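You operate a simulated robot arm through the tools that you are given. There is no shell and no other tool. Be economical: measure what you need, move in short steps, check, and stop when the job is done.

You are at the controls of a simulated robot arm. One attempt, no reset.

TASK
Cover the stain on the cream shirt with the stain bar, then soak it in the grey bowl.
Fine: bar back where it lay; shirt in first, then empty the measuring jug into the bowl; jug back. Set down upright: stain bar, measuring jug. A coat counts when it lies all over at full strength: go over it till it gets no stronger.

The check looks at the end state, three seconds after you hand in, the way a careful person would. Anything else that was tipped, shoved, dropped, spilled or broken makes it a failure. A push-on lid holds only when it is set on centred and level and pressed home; a screw cap is set on level and turned clockwise until tight. Flat cloth is picked up by pressing the open fingertips on it (5 to 10 N) and closing them slowly along it; thin cloth reads only 2 to 8 mm in the jaws.

THE ROBOT
A 7-joint arm with a two-finger parallel gripper, fixed in place. Base frame: the origin is at the foot of the arm, x ahead of it, y to its left, z up; the work surface is at about z = 750. Lengths are in mm, angles in rad, forces in N, time in s.
With the tool pointing down near the work surface it reaches from about 100 to 660 mm from the base axis. Its first joint turns from -1.152 to 1.152 rad. Payload 1.57 kg.
The TCP is the grasp point between the finger pads, 30 mm short of the fingertips. In the tool frame z runs along the fingers and y along their closing line. Largest opening 80 mm; finger width 17, thickness 12; the body of the gripper, 40 by 82 mm, starts 80 mm behind the TCP.
Orientation is told as [roll, pitch, yaw] about the base's x, y, z axes, in that order, counted from this pose: with the fingers straight down and closing along the base's y, the tool's x points along the base's -x, its y along +y and its z along -z.

THE INTERFACE
- The arm moves only by the tool jog_arm. Its argument "moves" is a list of rows, each an object of numbers (a shift or turn left out is 0, a gripper value left out holds the last): "dx", "dy", "dz": the shift along the tool's x, y, z in mm; "wx", "wy", "wz": the turn, a rotation vector about the tool's x, y, z in rad; "gripper": the gripper command, from -1 (shut) to 1 (fully open), values between in proportion. In form: [{"dx": .., "dy": .., "dz": .., "wx": .., "wy": .., "wz": .., "gripper": ..}, ...]. A call has 1 to 10 rows; each row shifts and turns the commanded pose from where the row before left it, along the tool's axes as they then stand. A row lasts 0.2 s, in which the tool goes at most 50 mm and 0.15 rad; a call with a longer step from one row to the next is refused whole, and so is a gripper value outside its range. A pose out of reach is approached as far as the arm can. The call stops where the force on the tool passes 40 N (or 10 N more than at its start, if that is more) or the arm is blocked; 0.2 s more then pass. Each finger travels about 72 mm/s and halts on what it meets, pressing with about 39 N; the grip force reading is that of the motor and also rises with nothing between the fingers. The clock runs only during rows and for 0.2 s after the last one: add rows that do not move to give the fingers time. It gives the time, the measured TCP pose, the force on the tool (base axes), the opening and the grip force at its end, in the units of the frame above (readings bear some noise), with the torque about the TCP (base axes, N m) and any sound that the robot's microphone picked up.
- Cameras (640 x 400 px; columns grow to the right, rows downward): "scene" is fixed at [56.7, 439.8, 1414]; the picture's right is [-0.71, -0.70, 0.00], its down [-0.48, 0.49, -0.73] and it looks along [0.51, -0.52, -0.68] (base axes); focal length 296 px, centre (320, 200). "wrist" rides on the gripper at [72, -7, -122] in the tool frame; the picture's right is [0.09, 1.00, 0.00], its down [-0.84, 0.08, -0.54] and it looks along [-0.54, 0.05, 0.84] (tool axes); focal length 238 px, centre (320, 200).
- camera(camera): a new picture of that camera. The clock stands still meanwhile.
- point_at(camera, pixels): there is no depth. For up to 12 entries [column, row, z] of the newest picture of that camera ("zoom" is the newest enlarged one), the place [x, y] in the base frame at which the ray of that pixel passes the height z, good to about 2 mm. The clock stands still meanwhile.
- zoom(camera, box): a new picture of the part [left, top, right, bottom] of that camera's present view, enlarged. The clock stands still meanwhile.
- finish_job(): hands the job in; it is judged then, once.

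Go step by step. Measure first, check grasps and placings, and put right what went wrong. The budget is 80 turns and 38 pictures, counting those below and the enlarged ones. Unless the task says otherwise, let go and move clear before handing in, and close with one line.

The tools are called as a command line: name --argument value ..., lists and objects as JSON in quotes. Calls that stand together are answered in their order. jog_arm: Moves the arm, as the interface text tells. Its arguments: {"type":"object","properties":{"moves":{"type":"array","items":{"type":"object","properties":{"dx":{"type":"number"},"dy":{"type":"number"},"dz":{"type":"number"},"wx":{"type":"number"},"wy":{"type":"number"},"wz":{"type":"number"},"gripper":{"type":"number"}}}}},"required":["moves"]} The other tools are called the same way: camera (camera) takes a picture; point_at (camera, pixels) gives the place at which the rays of pixels pass given heights; zoom (camera, box) takes an enlarged picture of a part of a camera's view; finish_job () hands the job in.

At the start:

```text
clock: 0.0
tcp_pos: [457.5, 22.9, 1145.7]
orientation: [0.002, 0.0, 0.0]
force: [0.0, 0.4, -1.0]
torque: [-0.01, -0.02, 0.01]
gripper_width: 80.0
grasp_force: 0.1
```

scene: 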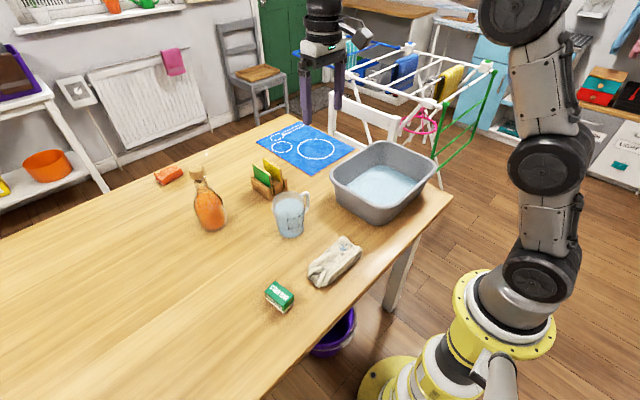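
wrist: 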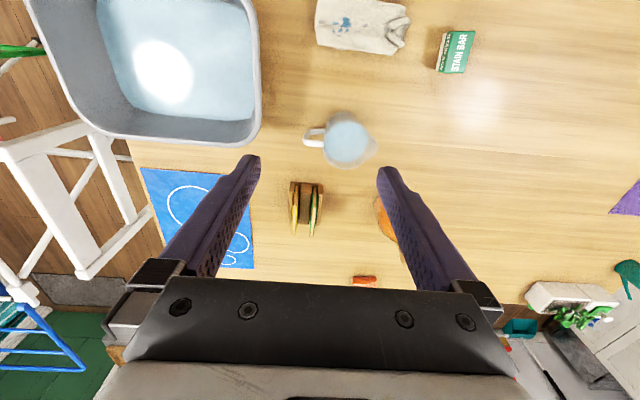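

The wrist picture shows the shirt at about (362,25) and the stain bar at about (456,52); the jug is at (345,140). I'll zoom in to measure them.

zoom --camera "wrist" --box '[280, 0, 500, 180]'

zoom --camera "scene" --box '[240, 130, 450, 320]'

point_at --camera "wrist" --pixels '[[315, 42, 755], [404, 54, 755], [318, 0, 755], [410, 5, 755], [437, 70, 750], [466, 73, 775], [475, 32, 775], [446, 30, 775], [347, 140, 750], [305, 137, 800]]'

```text
2.22 times, centred on (390, 90) of wrist
```

zoom: 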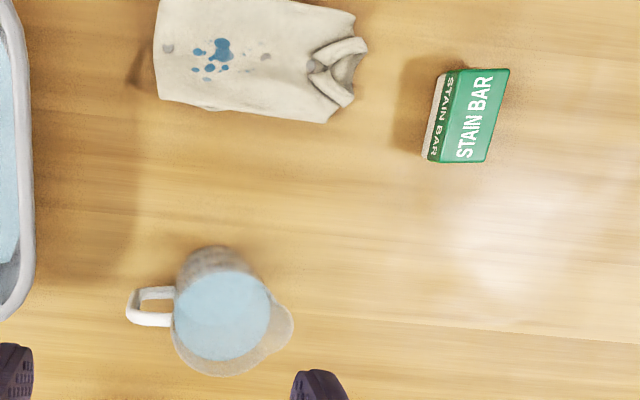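

```text
2.11 times, centred on (345, 225) of scene
```

zoom: 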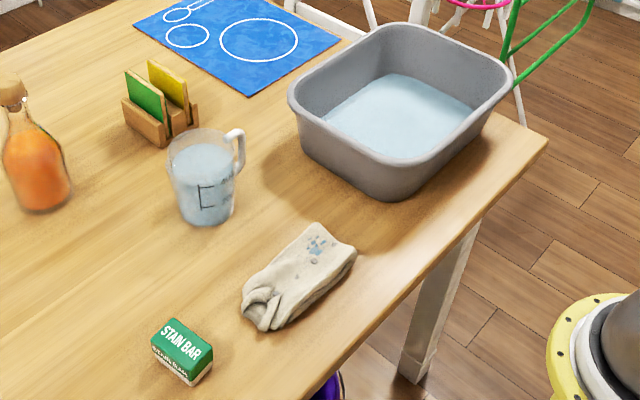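

```text
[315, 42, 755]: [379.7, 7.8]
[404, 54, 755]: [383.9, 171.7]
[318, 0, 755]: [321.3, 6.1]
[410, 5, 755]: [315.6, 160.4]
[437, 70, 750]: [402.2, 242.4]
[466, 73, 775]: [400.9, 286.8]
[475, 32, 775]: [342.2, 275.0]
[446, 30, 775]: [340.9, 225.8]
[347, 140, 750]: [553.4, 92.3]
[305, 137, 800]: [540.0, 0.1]
```

The shirt spans roughly x 300–385, y 5–170, with the bar at about (370,255) and the jug at about (545,90). I'll move the arm back to look from closer.

jog_arm --moves '[{"dx": 30, "dy": 14, "dz": 15}, {"dx": 30, "dy": 14, "dz": 15}, {"dx": 30, "dy": 14, "dz": 15}, {"dx": 30, "dy": 14, "dz": 15}, {"dx": 30, "dy": 14, "dz": 15}, {"dx": 30, "dy": 14, "dz": 15}, {"dx": 30, "dy": 14, "dz": 15}, {"dx": 10, "dy": 14, "dz": 15}, {}]'

camera --camera "wrist"

```text
clock: 2.0
tcp_pos: [235.8, 135.0, 1023.7]
orientation: [0.001, 0.001, 0.0]
force: [0.1, -0.4, 0.0]
torque: [0.03, 0.01, 0.02]
gripper_width: 80.1
grasp_force: 0.1
```

```text
33 pictures are left
```

wrist: 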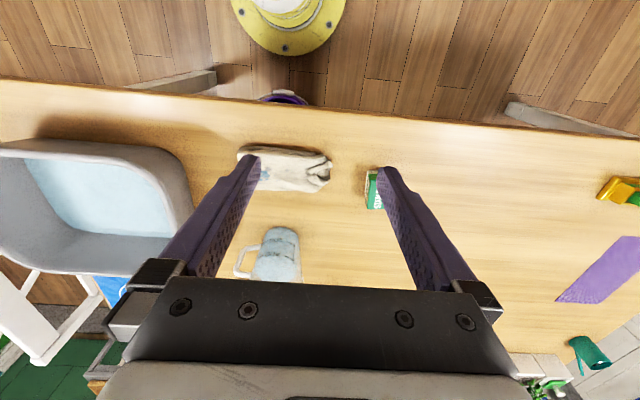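

The fingers hide part of the shirt and bar here. I'll zoom in and measure what is visible.

zoom --camera "wrist" --box '[220, 120, 420, 245]'

point_at --camera "wrist" --pixels '[[238, 152, 755], [327, 158, 770], [324, 190, 755], [366, 171, 775], [366, 208, 775], [262, 180, 765], [255, 250, 800], [300, 115, 750]]'

```text
3.20 times, centred on (320, 182) of wrist
```

zoom: 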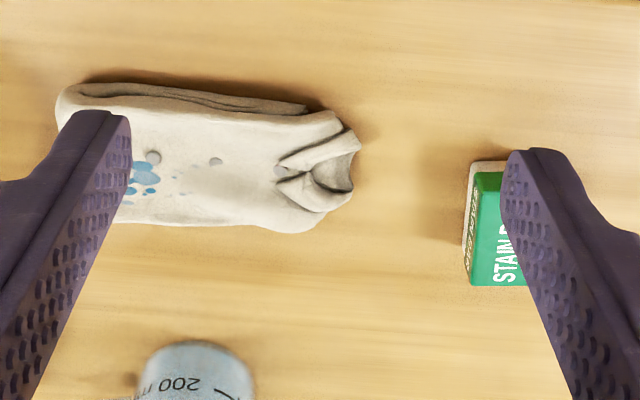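

```text
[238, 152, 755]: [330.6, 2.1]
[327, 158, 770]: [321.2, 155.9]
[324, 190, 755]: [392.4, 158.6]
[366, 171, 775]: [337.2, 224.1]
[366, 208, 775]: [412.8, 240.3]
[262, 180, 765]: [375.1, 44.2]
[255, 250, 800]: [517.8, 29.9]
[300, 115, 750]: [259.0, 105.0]
```

The bar is a green sleeve with white showing underneath. I'll centre the open gripper over it for a closer look.

jog_arm --moves '[{"dx": -16, "dy": 30, "dz": 15}, {"dx": -16, "dy": 30, "dz": 15}, {"dx": -16, "dy": 30, "dz": 15}, {"dx": -16, "dy": 30, "dz": 15}, {}]'

camera --camera "wrist"

zoom --camera "scene" --box '[240, 220, 380, 320]'

```text
clock: 3.2
tcp_pos: [299.8, 256.1, 965.9]
orientation: [0.003, 0.0, -0.001]
force: [0.6, 0.5, 0.3]
torque: [0.0, 0.01, 0.01]
gripper_width: 80.2
grasp_force: 0.1
```

```text
31 pictures are left
```

wrist: 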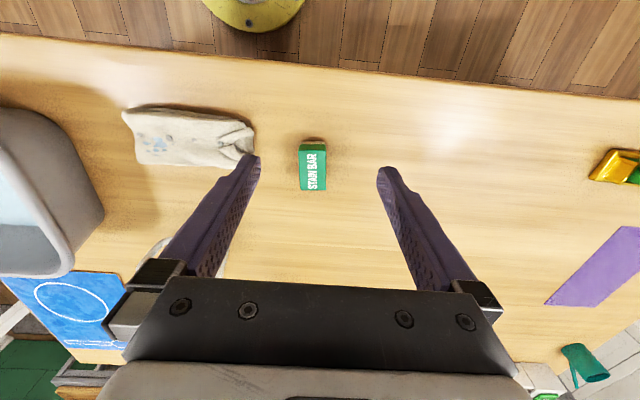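

```text
4.00 times, centred on (310, 270) of scene
```

zoom: 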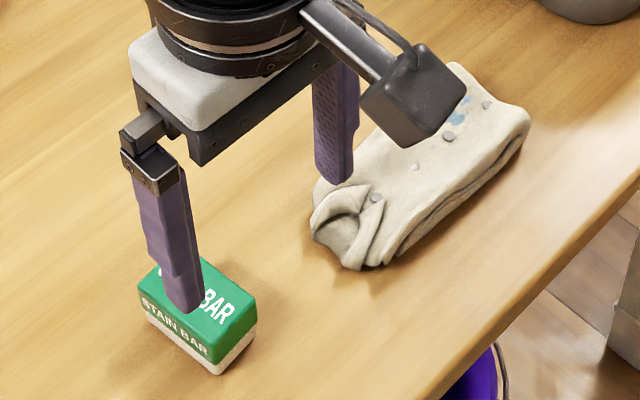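

The bar is at about (312,167) in the wrist view, between the fingers. I'll zoom in to measure its corners.

zoom --camera "wrist" --box '[272, 125, 352, 205]'

zoom --camera "wrist" --box '[110, 90, 270, 190]'

```text
5.00 times, centred on (312, 165) of wrist
```

zoom: 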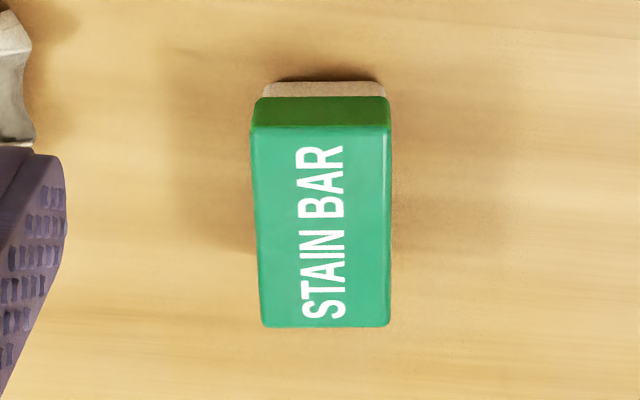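

```text
4.00 times, centred on (190, 140) of wrist
```

zoom: 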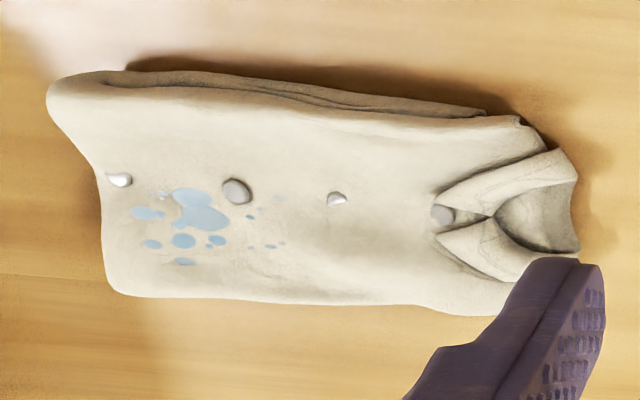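

I'll now turn those pixels into positions: bar corners (298–326, 150–190) and stain bounds (143–181, 137–156).

point_at --camera "wrist" --pixels '[[298.4, 150.4, 780], [326, 150.4, 780], [300, 190.4, 780], [326, 190.4, 780], [300.4, 141.6, 750], [325.4, 142, 750], [298.4, 150.4, 790], [300, 190.4, 790]]'

point_at --camera "zoom" --pixels '[[132, 212, 775], [285, 245, 775], [192, 187, 775], [185, 265, 775], [200, 215, 775], [100, 180, 775], [112, 290, 750], [50, 90, 760], [430, 308, 755], [545, 150, 775], [578, 250, 770], [130, 65, 755]]'

```text
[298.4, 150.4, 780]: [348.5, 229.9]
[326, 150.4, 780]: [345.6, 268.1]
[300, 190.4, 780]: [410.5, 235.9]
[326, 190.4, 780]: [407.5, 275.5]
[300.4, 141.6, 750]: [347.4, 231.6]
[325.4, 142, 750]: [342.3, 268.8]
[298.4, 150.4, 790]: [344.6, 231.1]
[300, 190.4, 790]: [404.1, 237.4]
```

```text
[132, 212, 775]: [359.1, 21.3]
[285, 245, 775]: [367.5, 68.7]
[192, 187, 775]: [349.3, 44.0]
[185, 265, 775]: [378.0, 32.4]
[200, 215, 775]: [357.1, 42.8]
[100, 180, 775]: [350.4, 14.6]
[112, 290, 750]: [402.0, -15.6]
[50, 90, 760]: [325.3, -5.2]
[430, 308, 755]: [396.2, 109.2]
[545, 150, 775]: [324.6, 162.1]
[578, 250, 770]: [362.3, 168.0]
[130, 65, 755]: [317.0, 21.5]
```

The bar's centre is about (377,252), roughly 60×38×36 mm, with yaw about +0.107. I'll align above it.

jog_arm --moves '[{"dx": -26, "dy": -1, "dz": 33}, {"dx": -26, "dy": -1, "dz": 33}, {"dx": -25, "dy": -2, "dz": 33}, {"wz": -0.107}, {}]'

camera --camera "wrist"

```text
clock: 4.4
tcp_pos: [380.0, 252.0, 867.8]
orientation: [0.003, -0.001, 0.109]
force: [0.2, -0.7, -0.1]
torque: [0.03, 0.01, 0.02]
gripper_width: 80.1
grasp_force: 0.1
```

```text
27 pictures are left
```

wrist: 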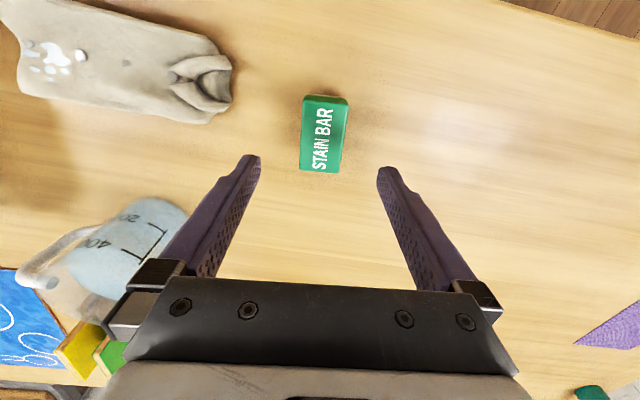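

The bar is now at (324,135) in the wrist view, between the fingers but further back. I'll check its corners again.

point_at --camera "wrist" --pixels '[[302, 103, 786], [348, 106, 786], [300, 171, 786], [341, 173, 786], [304, 95, 750], [345, 98, 750]]'

zoom --camera "wrist" --box '[270, 85, 380, 185]'

```text
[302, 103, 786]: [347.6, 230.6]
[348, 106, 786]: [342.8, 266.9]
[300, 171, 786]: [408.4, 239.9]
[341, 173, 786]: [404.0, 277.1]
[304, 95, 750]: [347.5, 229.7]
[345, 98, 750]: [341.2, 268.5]
```

```text
4.00 times, centred on (325, 135) of wrist
```

zoom: 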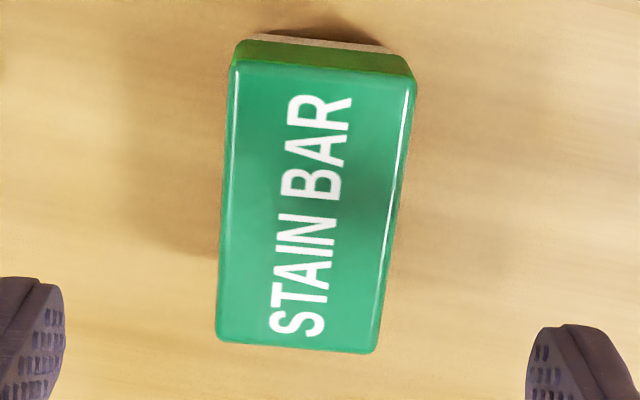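

Refined centre is (375.7,253.6), yaw about 0.15. I'll correct for that, descend and close.

jog_arm --moves '[{"dx": 4.1, "dy": 2.1, "wz": -0.04}, {"dz": 37}, {"dz": 36}, {}]'

jog_arm --moves '[{"gripper": 0.2}, {"gripper": 0}, {"gripper": -0.3}, {"gripper": -0.6}, {"gripper": -0.6}]'

```text
clock: 5.4
tcp_pos: [376.8, 252.0, 793.8]
orientation: [0.002, -0.001, 0.147]
force: [0.5, 0.0, -1.0]
torque: [-0.03, -0.01, -0.03]
gripper_width: 80.0
grasp_force: 0.1
```

```text
clock: 6.6
tcp_pos: [375.2, 252.1, 792.9]
orientation: [-0.001, 0.001, 0.148]
force: [-0.1, -0.6, 0.9]
torque: [-0.02, -0.02, 0.01]
gripper_width: 37.0
grasp_force: 39.0
```

The bar is gripped at 37 mm. I'll lift it and carry it to above the stain centre, about (363,45).

jog_arm --moves '[{"dz": -35}, {"dz": -35}, {"dx": 8.5, "dy": -40.6}, {"dx": 8.5, "dy": -40.6}, {"dx": 8.5, "dy": -40.6}, {"dx": 8.5, "dy": -40.6}, {"dx": 8.4, "dy": -40.6}, {}]'

zoom --camera "scene" --box '[280, 190, 400, 300]'

camera --camera "wrist"

```text
clock: 8.4
tcp_pos: [363.0, 43.4, 866.6]
orientation: [0.002, -0.001, 0.147]
force: [0.5, -0.8, -0.5]
torque: [0.0, -0.02, -0.02]
gripper_width: 37.1
grasp_force: 38.7
```

```text
3.64 times, centred on (340, 245) of scene
```

zoom: 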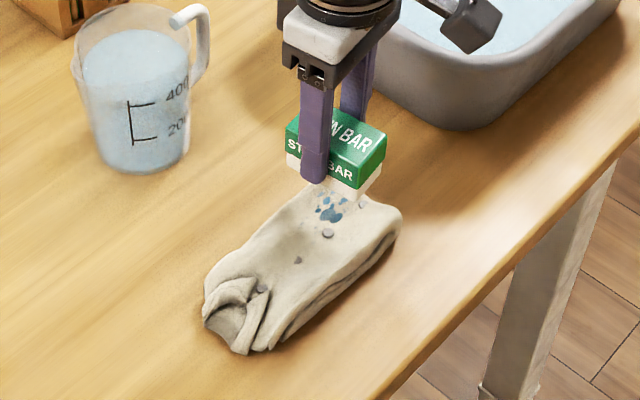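

```text
24 pictures are left
```

wrist: 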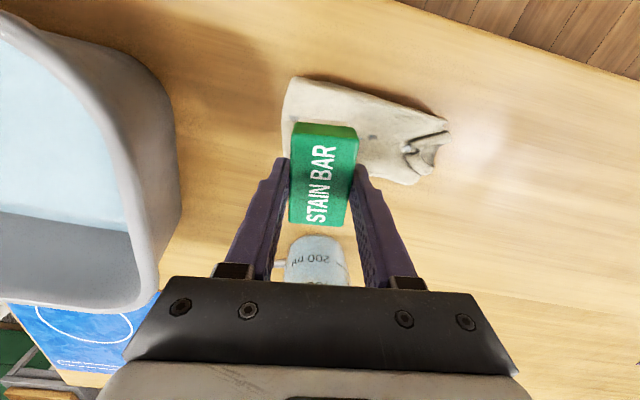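

The stain shows at about (330,208) in the zoomed scene. I'll cross-check its position before touching down.

point_at --camera "zoom" --pixels '[[330, 210, 775], [342, 217, 775], [315, 212, 775], [322, 225, 775], [322, 197, 775], [328, 234, 775], [330, 210, 765]]'

jog_arm --moves '[{"dz": 20}, {"dz": 12}, {"dz": 8}, {}]'

```text
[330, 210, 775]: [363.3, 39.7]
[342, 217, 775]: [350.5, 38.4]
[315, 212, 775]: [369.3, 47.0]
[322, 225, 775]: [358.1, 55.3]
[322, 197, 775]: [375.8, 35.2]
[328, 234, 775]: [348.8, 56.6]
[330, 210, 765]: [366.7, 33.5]
```

```text
clock: 9.3
tcp_pos: [366.6, 46.1, 829.7]
orientation: [0.0, -0.012, 0.147]
force: [-4.0, -0.8, 9.6]
torque: [0.1, 0.12, 0.02]
gripper_width: 37.1
grasp_force: 38.8
stopped in row 4: the force on the tool passed its limit at 48 N (the readings are from after the stop); the commanded pose is now the measured one
```

Contact came at TCP z≈830, so the shirt is about 36 mm thick and the stain lies at about x 344–374, y 27–75. I'll ease off slightly and start gentle strokes along y.

jog_arm --moves '[{"dz": -1, "dx": 4}, {"dx": -1.2, "dy": 8}, {"dx": -1.2, "dy": 8}, {"dx": -1.2, "dy": 8}, {"dx": -1.2, "dy": 8}, {}]'

```text
clock: 10.7
tcp_pos: [361.8, 75.7, 830.4]
orientation: [0.001, -0.012, 0.149]
force: [0.1, 0.3, -1.9]
torque: [-0.02, 0.0, -0.01]
gripper_width: 36.8
grasp_force: 39.1
```

Contact was lost at y=76 because the surface is lower there. I'll lower in small steps until there is light contact.

jog_arm --moves '[{"dz": 2}, {}]'

jog_arm --moves '[{"dz": 2}, {}]'

jog_arm --moves '[{"dz": 1.5}, {}]'

```text
clock: 11.3
tcp_pos: [363.0, 77.0, 829.5]
orientation: [0.0, -0.013, 0.149]
force: [-11.2, -2.0, 25.7]
torque: [0.05, 0.27, 0.05]
gripper_width: 37.2
grasp_force: 38.8
```

```text
clock: 11.7
tcp_pos: [362.5, 76.4, 829.1]
orientation: [0.0, -0.013, 0.15]
force: [-3.9, -1.1, 8.5]
torque: [0.09, 0.09, 0.02]
gripper_width: 36.8
grasp_force: 39.2
stopped in row 1: the force on the tool passed its limit at 44 N (the readings are from after the stop); the commanded pose is now the measured one
```

```text
clock: 12.3
tcp_pos: [362.9, 76.8, 830.1]
orientation: [0.0, -0.015, 0.146]
force: [-14.3, -2.3, 35.7]
torque: [0.06, 0.59, -0.01]
gripper_width: 37.2
grasp_force: 39.4
```

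The surface is stiff, about 15 N/mm, and 36 N is too hard. I'll ease up, then stroke back and watch the force.

jog_arm --moves '[{"dz": -1.6}, {"dx": 0.7, "dy": -5}, {"dx": 0.7, "dy": -5}, {"dx": 0.7, "dy": -5}]'

```text
clock: 13.3
tcp_pos: [364.7, 62.9, 828.8]
orientation: [0.0, -0.017, 0.148]
force: [1.9, 4.4, 9.3]
torque: [0.26, -0.22, 0.06]
gripper_width: 36.9
grasp_force: 39.3
```

The force is a good 9 N with sliding friction. I'll continue the stroke toward y≈25.

jog_arm --moves '[{"dx": 0.9, "dy": -6}, {"dx": 0.9, "dy": -6}, {"dx": 0.9, "dy": -6}, {"dx": 0.9, "dy": -6}, {"dx": 0.9, "dy": -6}, {"dx": 0.9, "dy": -6}]'

zoom --camera "scene" --box '[280, 190, 400, 300]'

```text
clock: 14.7
tcp_pos: [363.1, 25.2, 830.1]
orientation: [0.001, -0.014, 0.145]
force: [-1.2, 4.1, 6.0]
torque: [0.19, -0.12, 0.05]
gripper_width: 36.9
grasp_force: 39.1
```

```text
3.64 times, centred on (340, 245) of scene
```

zoom: 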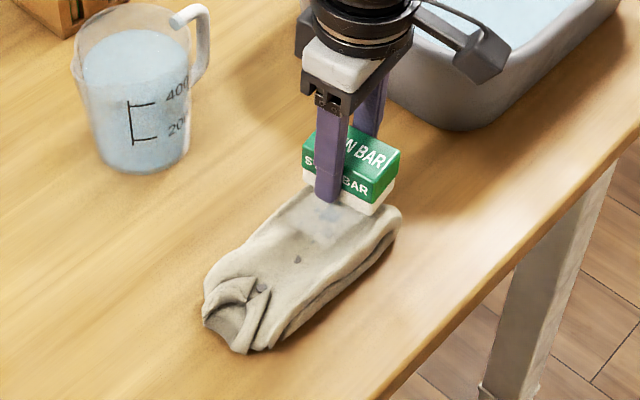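

A pale coat is appearing over the stain and the shirt has not moved. I'll keep stroking back and forth.

jog_arm --moves '[{"dx": -0.5, "dy": 6}, {"dx": -0.9, "dy": 6}, {"dx": -0.9, "dy": 6}, {"dx": -0.9, "dy": 6}, {"dx": -0.9, "dy": 6}, {"dx": -0.9, "dy": 6}, {"dx": -0.9, "dy": 6}, {"dx": -0.9, "dy": 6}, {"dx": -0.9, "dy": 6}]'

jog_arm --moves '[{"dx": 0.9, "dy": -6}, {"dx": 0.9, "dy": -6}, {"dx": 0.9, "dy": -6}, {"dx": 0.9, "dy": -6}, {"dx": 0.9, "dy": -6}, {"dx": 0.9, "dy": -6}, {"dx": 0.9, "dy": -6}, {"dx": 0.9, "dy": -6}, {"dx": 0.9, "dy": -6}, {"dx": 0.9, "dy": -6}]'

```text
clock: 16.7
tcp_pos: [362.5, 80.2, 828.9]
orientation: [0.001, -0.014, 0.145]
force: [-0.2, -6.6, 12.7]
torque: [-0.12, -0.06, -0.05]
gripper_width: 37.0
grasp_force: 39.3
```

```text
clock: 18.9
tcp_pos: [361.6, 18.2, 829.9]
orientation: [0.001, -0.016, 0.148]
force: [3.6, 11.1, 21.7]
torque: [0.64, 0.15, -0.09]
gripper_width: 37.1
grasp_force: 39.5
```

I'll do another stroke out, slightly lighter, then lift to look.

jog_arm --moves '[{"dx": -0.9, "dy": 6, "dz": -0.5}, {"dx": -0.9, "dy": 6}, {"dx": -0.9, "dy": 6}, {"dx": -0.9, "dy": 6}, {"dx": -0.9, "dy": 6}, {"dx": -0.9, "dy": 6}, {"dx": -0.9, "dy": 6}, {"dx": -0.9, "dy": 6}, {"dx": -0.9, "dy": 6}, {"dx": -0.9, "dy": 6}]'

jog_arm --moves '[{"dz": -25}, {"dz": -45}, {"dy": 40, "dz": -20}, {"dy": 40}, {}]'

zoom --camera "scene" --box '[290, 220, 380, 300]'

camera --camera "wrist"

```text
clock: 21.1
tcp_pos: [362.8, 79.1, 828.5]
orientation: [0.0, -0.015, 0.146]
force: [-0.3, -5.1, 9.5]
torque: [-0.13, -0.08, -0.03]
gripper_width: 37.1
grasp_force: 39.2
```

```text
clock: 22.3
tcp_pos: [350.8, 157.8, 919.1]
orientation: [0.001, -0.014, 0.148]
force: [0.6, 0.1, -0.6]
torque: [0.0, -0.03, -0.01]
gripper_width: 37.1
grasp_force: 39.3
```

```text
5.00 times, centred on (335, 260) of scene
```

zoom: 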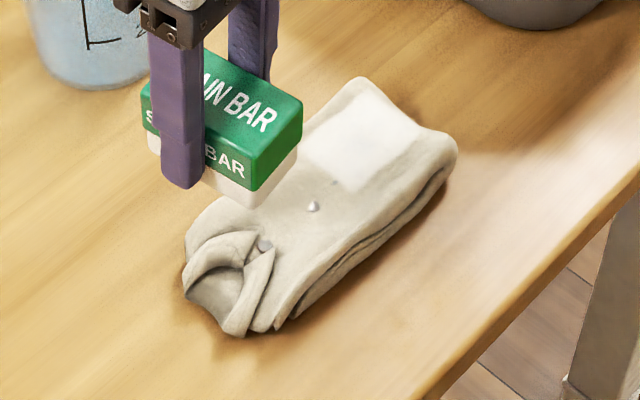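

```text
21 pictures are left
```

wrist: 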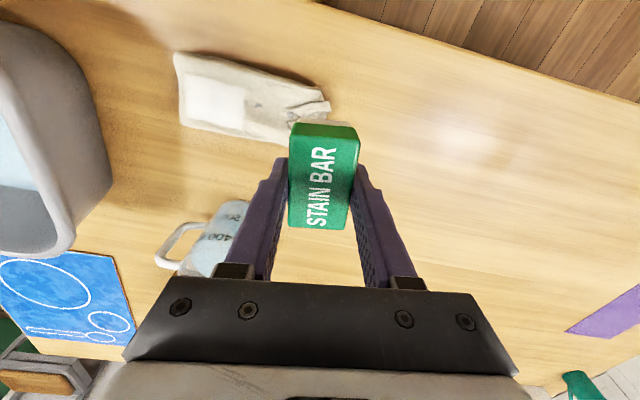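

A solid white rectangle now covers the stain area. I'll zoom in to check that no blue is left at its edges.

zoom --camera "wrist" --box '[165, 45, 335, 150]'

```text
3.76 times, centred on (250, 98) of wrist
```

zoom: 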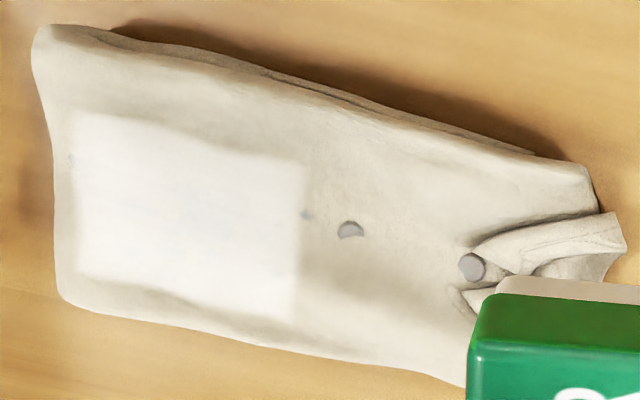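

The stain is covered, but there is a small speck at the right edge (305,215) and slight mottling. I'll go over it again and extend about 13 mm further in +y.

jog_arm --moves '[{"dx": -0.6, "dy": -33, "dz": 30}, {"dx": -0.6, "dy": -33, "dz": 30}, {"dz": 15}, {"dz": 8}, {"dz": 3}, {}]'

```text
clock: 23.7
tcp_pos: [361.8, 92.7, 836.3]
orientation: [-0.001, -0.013, 0.148]
force: [-0.5, -0.5, -1.0]
torque: [0.04, 0.02, -0.03]
gripper_width: 37.1
grasp_force: 39.2
```

jog_arm --moves '[{"dz": 3}, {"dz": 2}, {"dz": 1}, {}]'

```text
clock: 24.7
tcp_pos: [361.6, 93.3, 829.6]
orientation: [0.002, -0.013, 0.148]
force: [-11.1, -5.4, 31.4]
torque: [-0.09, 0.79, 0.04]
gripper_width: 37.4
grasp_force: 39.0
```

Contact is made at 31 N. I'll ease up by 1 mm and stroke across.

jog_arm --moves '[{"dz": -1.2, "dx": 1, "dy": -6}, {"dx": 1, "dy": -7.5}, {"dx": 1, "dy": -7.5}, {"dx": 1, "dy": -7.5}, {"dx": 1, "dy": -7.5}, {"dx": 1, "dy": -7.5}, {"dx": 1, "dy": -7.5}, {"dx": 1, "dy": -7.5}, {"dx": 1, "dy": -7.5}, {"dx": 1, "dy": -7.5}]'

jog_arm --moves '[{"dx": -1, "dy": 7.5}, {"dx": -1, "dy": 7.5}, {"dx": -1, "dy": 7.5}, {"dx": -1, "dy": 7.5}, {"dx": -1, "dy": 7.5}, {"dx": -1, "dy": 7.5}, {"dx": -1, "dy": 7.5}, {"dx": -1, "dy": 7.5}, {"dx": -1, "dy": 7.5}, {"dx": -1, "dy": 7.5}]'

jog_arm --moves '[{"dx": 1, "dy": -7.5}, {"dx": 1, "dy": -7.5}, {"dx": 1, "dy": -7.5}, {"dx": 1, "dy": -7.5}, {"dx": 1, "dy": -7.5}, {"dx": 1, "dy": -7.5}, {"dx": 1, "dy": -7.5}, {"dx": 1, "dy": -7.5}, {"dx": 1, "dy": -7.5}, {"dx": 1, "dy": -7.5}]'

jog_arm --moves '[{"dx": -1, "dy": 7.5}, {"dx": -1, "dy": 7.5}, {"dx": -1, "dy": 7.5}, {"dx": -1, "dy": 7.5}, {"dx": -1, "dy": 7.5}, {"dx": -1, "dy": 7.5}, {"dx": -1, "dy": 7.5}, {"dx": -1, "dy": 7.5}, {"dx": -1, "dy": 7.5}, {"dx": -1, "dy": 7.5}]'

```text
clock: 26.9
tcp_pos: [362.2, 19.8, 829.3]
orientation: [0.001, -0.017, 0.148]
force: [1.3, 13.9, 26.1]
torque: [0.75, 0.2, -0.13]
gripper_width: 37.0
grasp_force: 38.8
```

```text
clock: 27.9
tcp_pos: [362.3, 47.3, 828.8]
orientation: [0.001, -0.015, 0.149]
force: [-1.8, -0.1, 6.0]
torque: [0.09, 0.07, 0.04]
gripper_width: 36.9
grasp_force: 39.3
stopped in row 5: the force on the tool passed its limit at 40 N (the readings are from after the stop); the commanded pose is now the measured one
```

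```text
clock: 30.1
tcp_pos: [358.6, -27.4, 825.6]
orientation: [0.001, -0.006, 0.149]
force: [0.3, 0.2, -1.4]
torque: [-0.01, -0.01, 0.01]
gripper_width: 37.0
grasp_force: 39.3
```

```text
clock: 32.3
tcp_pos: [361.9, 47.7, 827.4]
orientation: [0.001, -0.014, 0.148]
force: [-0.9, -1.7, 2.1]
torque: [-0.03, 0.03, 0.01]
gripper_width: 37.1
grasp_force: 39.1
```

One stroke stopped early, so the next overran the shirt edge to y=-27 and came back. I'll lift and check that nothing shifted.

jog_arm --moves '[{"dz": -25}, {"dz": -45}, {"dy": 40, "dz": -20}, {"dy": 40}, {"dy": 30}, {}]'

zoom --camera "wrist" --box '[165, 35, 335, 150]'

```text
clock: 33.7
tcp_pos: [345.8, 157.3, 919.6]
orientation: [-0.002, -0.015, 0.146]
force: [0.2, 0.2, -0.8]
torque: [0.01, 0.0, -0.01]
gripper_width: 37.1
grasp_force: 39.2
```

```text
3.48 times, centred on (250, 92) of wrist
```

zoom: 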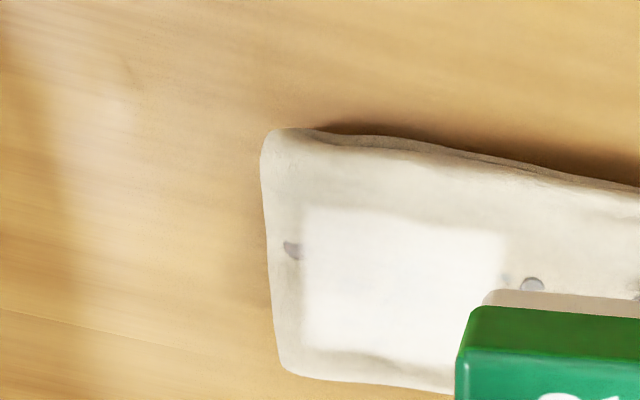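

The shirt was pushed along +y but is intact, and the coat looks more uniform. I'll locate the coat anew and take a clearer view.

point_at --camera "zoom" --pixels '[[305, 207, 783], [503, 232, 783], [305, 345, 783], [403, 285, 783], [262, 150, 770], [280, 370, 760], [508, 278, 783]]'

zoom --camera "scene" --box '[260, 200, 400, 310]'

```text
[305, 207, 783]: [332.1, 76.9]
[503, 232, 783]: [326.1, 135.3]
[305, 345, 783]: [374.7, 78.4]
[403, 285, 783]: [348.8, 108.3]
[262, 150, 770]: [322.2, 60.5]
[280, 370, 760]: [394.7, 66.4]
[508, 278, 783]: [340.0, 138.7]
```

```text
3.64 times, centred on (330, 255) of scene
```

zoom: 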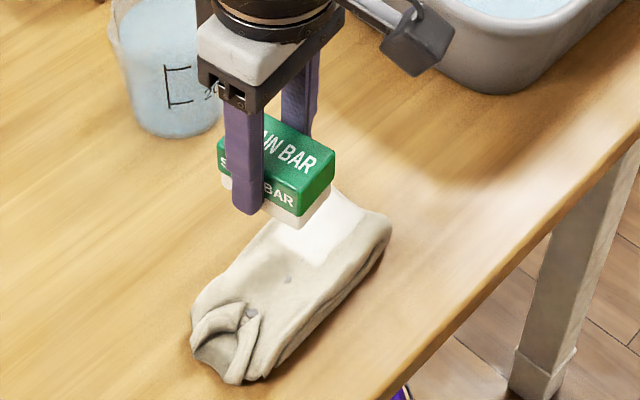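

The shirt's collar is now close to the bar's home spot. I'll measure the collar end.

point_at --camera "zoom" --pixels '[[192, 345, 755], [235, 384, 750], [205, 365, 750], [268, 375, 752], [192, 300, 765], [390, 225, 770], [195, 335, 765]]'

```text
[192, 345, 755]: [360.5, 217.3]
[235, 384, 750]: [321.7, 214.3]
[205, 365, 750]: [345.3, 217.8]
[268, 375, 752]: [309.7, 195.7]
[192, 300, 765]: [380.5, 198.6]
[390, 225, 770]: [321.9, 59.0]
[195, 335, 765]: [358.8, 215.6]
```

The collar end is at about y≈218, so the bar's home spot is still clear. I'll make one more firm pass over the coat, dragging toward -y.

jog_arm --moves '[{"dy": -25, "dz": 30}, {"dz": 30}, {"dz": 20}, {"dz": 5}, {}]'

jog_arm --moves '[{"dz": 2}, {"dz": 2}, {}]'

```text
clock: 34.9
tcp_pos: [351.3, 128.5, 831.9]
orientation: [0.0, -0.016, 0.148]
force: [-0.2, -0.6, -1.2]
torque: [0.0, -0.01, 0.01]
gripper_width: 37.1
grasp_force: 39.2
```

```text
clock: 35.7
tcp_pos: [350.7, 130.9, 828.8]
orientation: [-0.001, -0.015, 0.149]
force: [-5.7, -3.5, 17.8]
torque: [-0.01, 0.61, 0.14]
gripper_width: 37.0
grasp_force: 38.8
```

jog_arm --moves '[{"dx": 0.8, "dy": -5}, {"dx": 0.8, "dy": -5}, {"dx": 0.8, "dy": -5}, {"dx": 0.8, "dy": -5}, {"dx": 0.8, "dy": -5}, {"dx": 0.8, "dy": -5}, {"dx": 0.8, "dy": -5}, {"dx": 0.8, "dy": -5}, {"dx": 0.8, "dy": -5}, {"dx": 0.8, "dy": -5}]'

```text
clock: 37.9
tcp_pos: [347.1, 79.9, 829.4]
orientation: [-0.001, -0.014, 0.148]
force: [-0.5, -0.6, -1.3]
torque: [0.02, 0.01, -0.02]
gripper_width: 36.9
grasp_force: 39.4
```

jog_arm --moves '[{"dz": 1.5}, {"dx": -0.8, "dy": 5}, {"dx": -0.8, "dy": 5}, {"dx": -0.8, "dy": 5}, {"dx": -0.8, "dy": 5}, {"dx": -0.8, "dy": 5}, {"dx": -0.8, "dy": 5}, {"dx": -0.8, "dy": 5}, {"dx": -0.8, "dy": 5}]'

jog_arm --moves '[{"dz": -20}, {"dz": -35}, {"dz": -40, "dy": 30}, {"dz": -30, "dy": 45}, {"dy": 47}, {}]'

camera --camera "wrist"

```text
clock: 39.9
tcp_pos: [351.6, 120.3, 829.0]
orientation: [0.001, -0.017, 0.149]
force: [1.7, -14.9, 29.4]
torque: [-0.35, 0.26, 0.12]
gripper_width: 37.1
grasp_force: 38.8
```

```text
refused: row 4 steps farther than a row can; nothing moved
```

```text
17 pictures are left
```

wrist: 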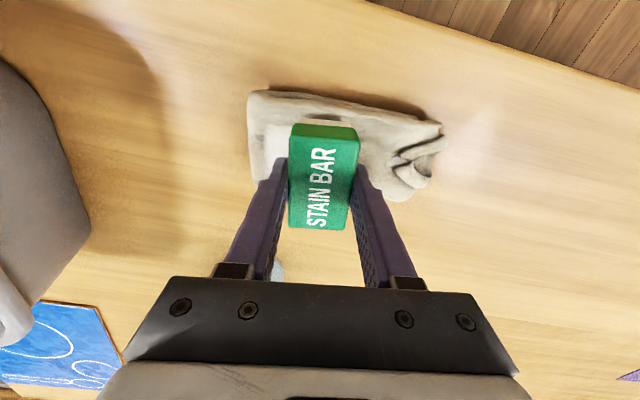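

I'll lift and carry the bar to above its home.

jog_arm --moves '[{"dz": -25}, {"dz": -35}, {"dx": -14.4, "dy": 42}, {"dx": -14.4, "dy": 42}, {"dx": -14.3, "dy": 43}, {}]'

camera --camera "wrist"

```text
clock: 41.3
tcp_pos: [375.5, 255.8, 892.0]
orientation: [-0.001, -0.015, 0.147]
force: [0.1, 0.0, -1.6]
torque: [-0.01, -0.02, 0.0]
gripper_width: 37.1
grasp_force: 39.0
```

```text
16 pictures are left
```

wrist: 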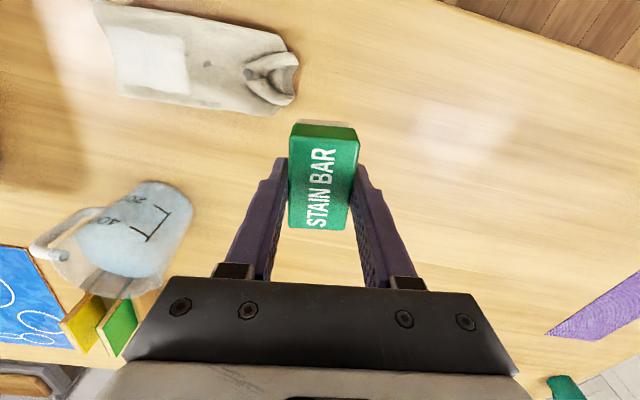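

The coat is uniformly white. I'll check the collar's distance before setting the bar down.

point_at --camera "wrist" --pixels '[[298, 65, 765], [296, 97, 760], [280, 115, 755], [112, 95, 755], [95, 5, 765], [285, 40, 765]]'

jog_arm --moves '[{"dy": -3, "dz": 30}, {"dz": 35}, {"dz": 20}, {}]'

```text
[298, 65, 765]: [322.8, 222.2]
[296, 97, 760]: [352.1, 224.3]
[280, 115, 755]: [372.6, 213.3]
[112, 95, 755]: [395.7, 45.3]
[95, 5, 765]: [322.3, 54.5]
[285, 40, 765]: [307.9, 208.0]
```

```text
clock: 42.3
tcp_pos: [380.2, 255.0, 809.9]
orientation: [0.009, -0.034, 0.148]
force: [6.3, 10.1, 37.1]
torque: [-0.84, -0.07, 0.18]
gripper_width: 36.9
grasp_force: 39.7
```

It stopped at z=810 with 37 N, higher than the expected 793. I'll look before doing more.

zoom --camera "scene" --box '[230, 230, 370, 330]'

```text
4.00 times, centred on (300, 280) of scene
```

zoom: 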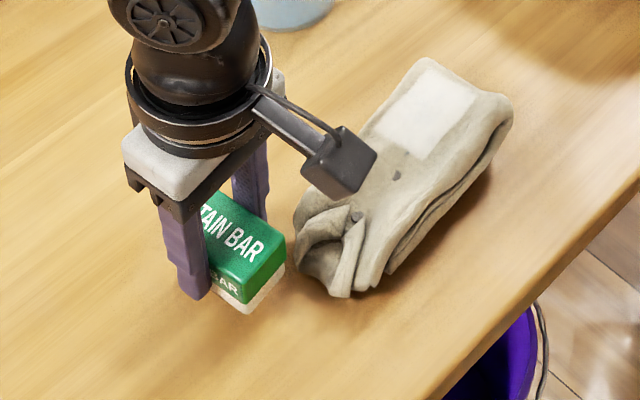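

The torque (−0.84 N·m) puts the contact at about y≈221, so the left finger is sitting on the collar. I'll lift, shift +y, go lower, and nudge the shirt back toward -y with the finger and bar side.

jog_arm --moves '[{"dz": -30}, {"dx": -4, "dy": 26}, {}, {"dz": 20}, {"dz": 12}, {}]'

```text
clock: 43.7
tcp_pos: [373.6, 279.5, 802.3]
orientation: [0.001, -0.015, 0.149]
force: [-0.7, 0.0, -0.6]
torque: [0.01, 0.02, 0.02]
gripper_width: 37.1
grasp_force: 38.6
```

jog_arm --moves '[{"dx": 0.8, "dy": -5.4}, {"dx": 0.8, "dy": -5.4}, {"dx": 0.8, "dy": -5.4}, {"dx": 0.8, "dy": -5.4}, {"dx": 0.8, "dy": -5.4}, {"dx": 0.8, "dy": -5.4}, {"dx": 0.8, "dy": -5.4}, {"dx": 0.8, "dy": -5.4}, {}]'

```text
clock: 45.7
tcp_pos: [374.6, 232.8, 802.8]
orientation: [0.002, -0.015, 0.149]
force: [0.7, 0.6, -0.5]
torque: [0.0, 0.01, -0.02]
gripper_width: 37.2
grasp_force: 39.0
```

The shirt was nudged with little force. I'll go back to y≈252 and lower onto the table.

jog_arm --moves '[{"dx": -2, "dy": 10}, {"dx": -2, "dy": 9.5}, {}, {"dz": 4}, {"dz": 3}, {"dz": 1}, {}]'

camera --camera "wrist"

```text
clock: 47.3
tcp_pos: [377.1, 252.1, 793.1]
orientation: [-0.003, -0.017, 0.148]
force: [-0.2, -1.0, -0.8]
torque: [0.05, 0.02, 0.02]
gripper_width: 37.1
grasp_force: 39.3
```

```text
14 pictures are left
```

wrist: 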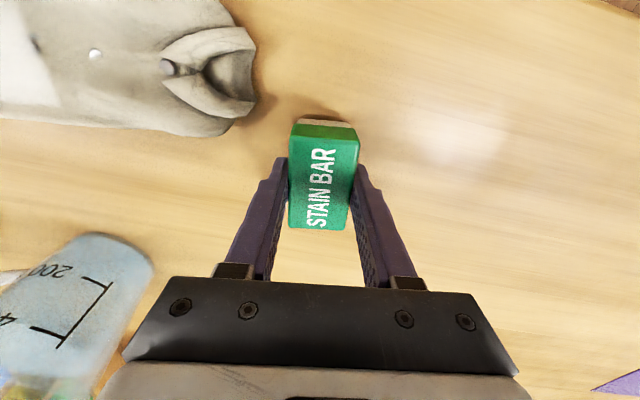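

The shirt is clear of the bar now. I'll lower the last few mm to contact.

jog_arm --moves '[{"dz": 1}, {}]'

jog_arm --moves '[{"dz": 1}, {}]'

```text
clock: 47.9
tcp_pos: [376.9, 253.3, 793.3]
orientation: [0.0, -0.016, 0.148]
force: [0.5, 0.0, -0.4]
torque: [0.0, 0.01, 0.0]
gripper_width: 36.8
grasp_force: 38.8
```

```text
clock: 48.5
tcp_pos: [376.0, 251.4, 793.0]
orientation: [-0.001, -0.016, 0.148]
force: [-0.3, 0.8, -1.8]
torque: [-0.01, -0.04, -0.01]
gripper_width: 37.1
grasp_force: 39.0
```

jog_arm --moves '[{"dz": 1}, {}]'

jog_arm --moves '[{"dz": 0.8}, {}]'

```text
clock: 49.1
tcp_pos: [376.2, 253.0, 790.7]
orientation: [0.0, -0.015, 0.147]
force: [-0.3, 0.0, -1.6]
torque: [-0.02, 0.0, 0.03]
gripper_width: 37.1
grasp_force: 39.1
```

```text
clock: 49.7
tcp_pos: [375.8, 252.3, 789.0]
orientation: [0.0, -0.015, 0.149]
force: [0.3, -1.1, -0.1]
torque: [0.02, 0.0, 0.0]
gripper_width: 37.0
grasp_force: 39.0
```

jog_arm --moves '[{"dz": 1}, {}, {"dz": 1}, {}]'

zoom --camera "scene" --box '[240, 260, 320, 320]'

```text
clock: 50.7
tcp_pos: [376.9, 254.1, 789.1]
orientation: [-0.001, -0.016, 0.148]
force: [-0.7, -2.1, 4.9]
torque: [-0.01, 0.16, 0.08]
gripper_width: 36.9
grasp_force: 39.1
```

```text
6.67 times, centred on (280, 290) of scene
```

zoom: 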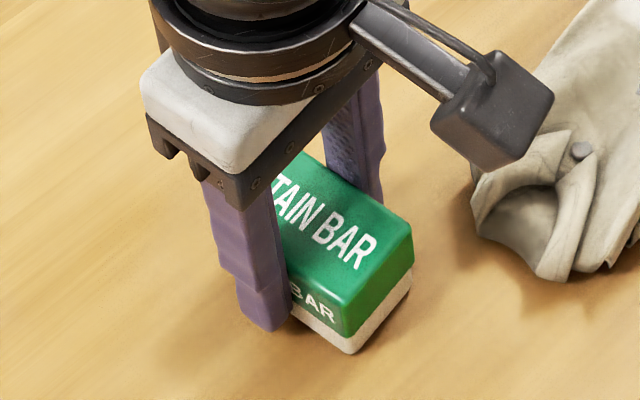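

The bar is on the table at 4.9 N, in its home position. I'll release with a small opening and rise.

jog_arm --moves '[{"gripper": 0.1}, {"gripper": 0.2}, {"gripper": 0.2}, {"dz": -30}, {"dz": -45}, {"dz": -30, "gripper": 1}, {}]'

camera --camera "wrist"

```text
clock: 52.3
tcp_pos: [374.4, 255.8, 892.1]
orientation: [0.002, -0.016, 0.148]
force: [-0.3, 0.0, -0.2]
torque: [0.03, 0.0, 0.04]
gripper_width: 80.2
grasp_force: 0.0
```

```text
12 pictures are left
```

wrist: 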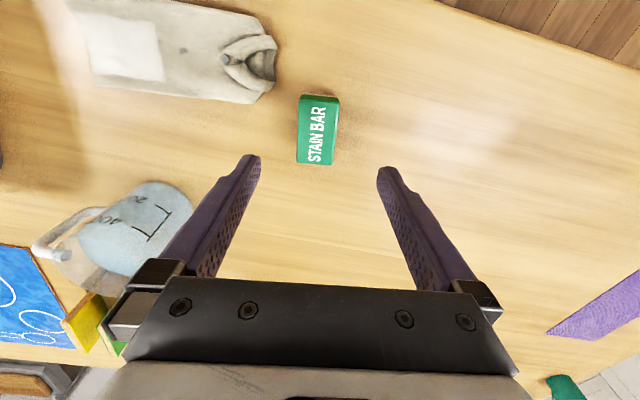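

The bar is set down at home. I'll measure the bar, shirt, jug and bowl in both views.

point_at --camera "wrist" --pixels '[[300, 103, 786], [339, 106, 786], [297, 162, 786], [333, 165, 786], [278, 60, 765], [248, 102, 755], [95, 80, 755], [68, 5, 770], [165, 80, 783], [155, 25, 783]]'

camera --camera "scene"

```text
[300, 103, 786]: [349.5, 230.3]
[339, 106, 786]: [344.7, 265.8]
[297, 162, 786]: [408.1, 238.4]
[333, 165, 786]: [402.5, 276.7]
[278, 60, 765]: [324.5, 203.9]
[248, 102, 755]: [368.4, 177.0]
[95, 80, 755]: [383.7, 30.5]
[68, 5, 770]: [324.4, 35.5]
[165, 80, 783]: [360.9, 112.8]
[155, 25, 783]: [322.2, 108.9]
```

```text
11 pictures are left
```

scene: 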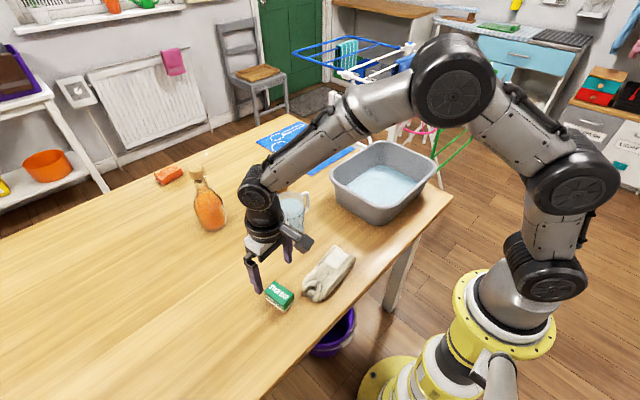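

point_at --camera "scene" --pixels '[[334, 203, 750], [376, 224, 750], [331, 181, 850], [370, 143, 850], [437, 163, 850], [383, 208, 850], [331, 181, 870], [437, 163, 870], [383, 208, 870], [370, 143, 870], [380, 185, 780]]'

```text
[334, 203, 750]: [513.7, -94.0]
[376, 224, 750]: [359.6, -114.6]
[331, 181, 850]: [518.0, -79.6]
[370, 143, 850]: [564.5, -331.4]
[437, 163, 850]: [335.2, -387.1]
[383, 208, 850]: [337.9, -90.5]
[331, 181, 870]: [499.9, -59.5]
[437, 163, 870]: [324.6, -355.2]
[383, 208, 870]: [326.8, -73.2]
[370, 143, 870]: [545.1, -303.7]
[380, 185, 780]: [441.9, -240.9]
```

The shirt now spans x 310–383, y 33–204, and the bowl is centred near (435,-220). I'll go above the shirt at (350,140), square up, and set the jaws to about 50 mm.

jog_arm --moves '[{"wz": 0.147, "gripper": 0.3}, {"dx": 8, "dy": -39, "gripper": 0.3}, {"dx": 8, "dy": -39}, {"dx": 8, "dy": -37}, {"dz": 35}, {"dz": 20}, {}]'

camera --camera "wrist"

```text
clock: 53.9
tcp_pos: [352.5, 138.5, 840.1]
orientation: [0.001, -0.016, 0.002]
force: [-0.2, 0.9, 0.0]
torque: [-0.03, 0.0, 0.0]
gripper_width: 51.9
grasp_force: 0.2
```

```text
10 pictures are left
```

wrist: 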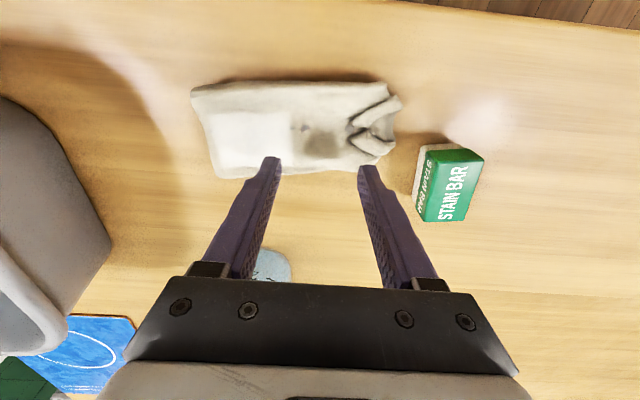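

The fingers are above the shirt with the bar clear to the right. I'll lower in small steps until contact.

jog_arm --moves '[{"dz": 8}, {"dz": 6}, {"dz": 4}, {}]'

```text
clock: 54.9
tcp_pos: [352.4, 139.6, 820.7]
orientation: [0.002, -0.016, 0.0]
force: [-5.6, -0.5, 12.7]
torque: [-0.43, 0.29, -0.19]
gripper_width: 51.9
grasp_force: 0.0
```

Contact is 12.7 N; I'll ease off slightly and close slowly.

jog_arm --moves '[{"dz": -0.3, "gripper": 0.25}, {"gripper": 0.1}, {"gripper": -0.05}, {"gripper": -0.2}, {"gripper": -0.35}, {"gripper": -0.5}, {"gripper": -0.65}, {"gripper": -0.8}, {"gripper": -1}, {"gripper": -1}]'

```text
clock: 57.1
tcp_pos: [351.9, 138.2, 820.9]
orientation: [0.003, -0.018, 0.0]
force: [0.5, -9.0, 31.6]
torque: [-0.31, 0.23, 0.05]
gripper_width: 0.1
grasp_force: 21.5
```

The jaws closed on nothing (0.1 mm). The torque shows only the left finger was touching, because the top slopes along y. I'll lift and turn the gripper 90° so both fingertips bear at the same y.

jog_arm --moves '[{"dz": -30}, {"gripper": 0.1, "wz": 0.143}, {"wz": 0.143}, {"wz": 0.143}, {"wz": 0.143}, {"wz": 0.143}, {"wz": 0.143}, {"wz": 0.143}, {"wz": 0.143}, {"wz": 0.143}]'

jog_arm --moves '[{"wz": 0.143}, {"wz": 0.141}, {}]'

camera --camera "wrist"

```text
clock: 59.3
tcp_pos: [350.5, 138.2, 849.8]
orientation: [0.015, -0.001, -1.289]
force: [-0.7, -0.7, -0.3]
torque: [0.02, 0.05, -0.01]
gripper_width: 44.0
grasp_force: 0.0
```

```text
clock: 60.1
tcp_pos: [351.5, 138.5, 851.0]
orientation: [0.017, 0.002, -1.571]
force: [-1.2, -0.1, 0.0]
torque: [0.03, -0.01, 0.0]
gripper_width: 44.2
grasp_force: 0.1
```

```text
9 pictures are left
```

wrist: 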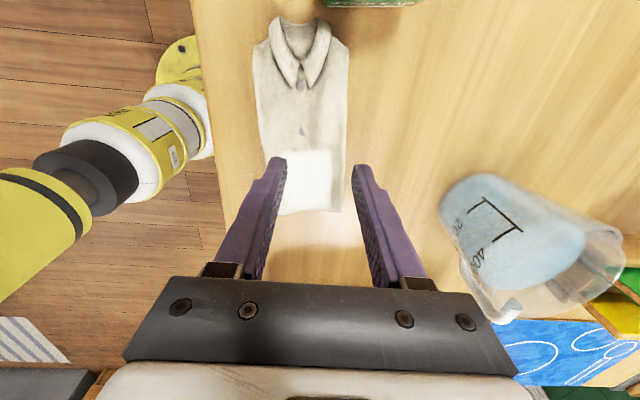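

Good view: the shirt lies between the fingers. I'll measure its edges.

point_at --camera "wrist" --pixels '[[280, 215, 770], [340, 212, 770], [265, 130, 765], [346, 130, 765], [255, 60, 765], [349, 60, 765], [300, 20, 770], [300, 153, 785], [303, 130, 785]]'

```text
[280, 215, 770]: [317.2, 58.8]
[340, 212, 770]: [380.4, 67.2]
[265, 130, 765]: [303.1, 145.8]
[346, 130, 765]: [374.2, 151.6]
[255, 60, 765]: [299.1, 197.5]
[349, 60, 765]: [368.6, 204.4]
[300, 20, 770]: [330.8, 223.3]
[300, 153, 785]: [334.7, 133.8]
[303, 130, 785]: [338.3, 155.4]
```

The shirt moved about +20 mm; its middle is now near (341,147). I'll move there with narrower jaws and lower to light contact.

jog_arm --moves '[{"dx": 8, "dy": -10, "gripper": -0.15}, {"dz": 10}, {"dz": 10}, {"dz": 6}, {}]'

```text
clock: 61.3
tcp_pos: [343.1, 145.1, 823.1]
orientation: [0.015, 0.001, -1.57]
force: [0.5, -0.6, -0.4]
torque: [-0.01, 0.02, 0.0]
gripper_width: 33.9
grasp_force: 0.1
```

jog_arm --moves '[{"dz": 3}, {"dz": 2}, {}]'

```text
clock: 62.3
tcp_pos: [343.8, 146.7, 821.9]
orientation: [0.019, 0.002, -1.57]
force: [-2.3, -2.5, 7.6]
torque: [-0.07, 0.34, 0.04]
gripper_width: 36.3
grasp_force: 1.3
stopped in row 3: the force on the tool passed its limit at 41 N (the readings are from after the stop); the commanded pose is now the measured one
```

It's at 7.6 N now, in the right range. I'll close slowly along the cloth.

jog_arm --moves '[{"gripper": -0.2}, {"gripper": -0.28}, {"gripper": -0.36}, {"gripper": -0.44}, {"gripper": -0.52}, {"gripper": -0.6}, {"gripper": -0.68}, {"gripper": -0.76}, {"gripper": -0.84}, {"gripper": -0.92}]'

```text
clock: 64.5
tcp_pos: [343.6, 145.5, 821.6]
orientation: [0.019, 0.003, -1.57]
force: [-6.6, 0.5, 12.8]
torque: [0.03, 0.4, 0.01]
gripper_width: 9.1
grasp_force: 3.5
```

Width 9.1 mm, against 3.2 mm commanded, suggests cloth between the tips. I'll finish closing.

jog_arm --moves '[{"gripper": -1}, {"gripper": -1}, {"gripper": -1}]'

```text
clock: 65.3
tcp_pos: [344.7, 146.6, 821.1]
orientation: [0.021, 0.003, -1.569]
force: [-0.8, -0.9, 4.9]
torque: [-0.05, 0.09, -0.03]
gripper_width: 0.2
grasp_force: 21.5
```

The cloth slipped out; the top is uneven and only the -x finger bears. The folded bundle is about 70 mm wide, so I'll straddle it across its width with the jaws fully open.

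jog_arm --moves '[{"dz": -30}, {"dz": -25, "gripper": 1}, {"gripper": 1}, {"gripper": 1}, {"gripper": 1}]'

zoom --camera "wrist" --box '[200, 0, 440, 220]'

```text
clock: 66.5
tcp_pos: [341.2, 146.8, 876.5]
orientation: [0.019, 0.005, -1.571]
force: [-0.4, -0.3, -0.2]
torque: [-0.03, 0.02, 0.0]
gripper_width: 80.0
grasp_force: 0.0
```

```text
1.82 times, centred on (320, 110) of wrist
```

zoom: 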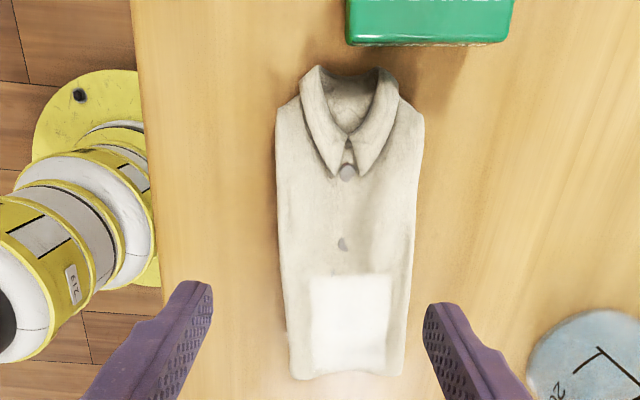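

point_at --camera "zoom" --pixels '[[277, 200, 765], [418, 200, 765], [282, 270, 765], [413, 270, 765], [284, 310, 765], [411, 310, 765], [292, 378, 760], [402, 375, 760], [350, 275, 785], [345, 68, 775]]'

```text
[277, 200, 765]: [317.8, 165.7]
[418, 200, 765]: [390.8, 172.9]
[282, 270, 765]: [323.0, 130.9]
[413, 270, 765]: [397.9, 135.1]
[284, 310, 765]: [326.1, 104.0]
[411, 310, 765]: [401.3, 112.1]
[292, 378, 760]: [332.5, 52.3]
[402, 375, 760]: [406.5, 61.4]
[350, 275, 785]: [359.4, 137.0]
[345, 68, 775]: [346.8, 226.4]
```

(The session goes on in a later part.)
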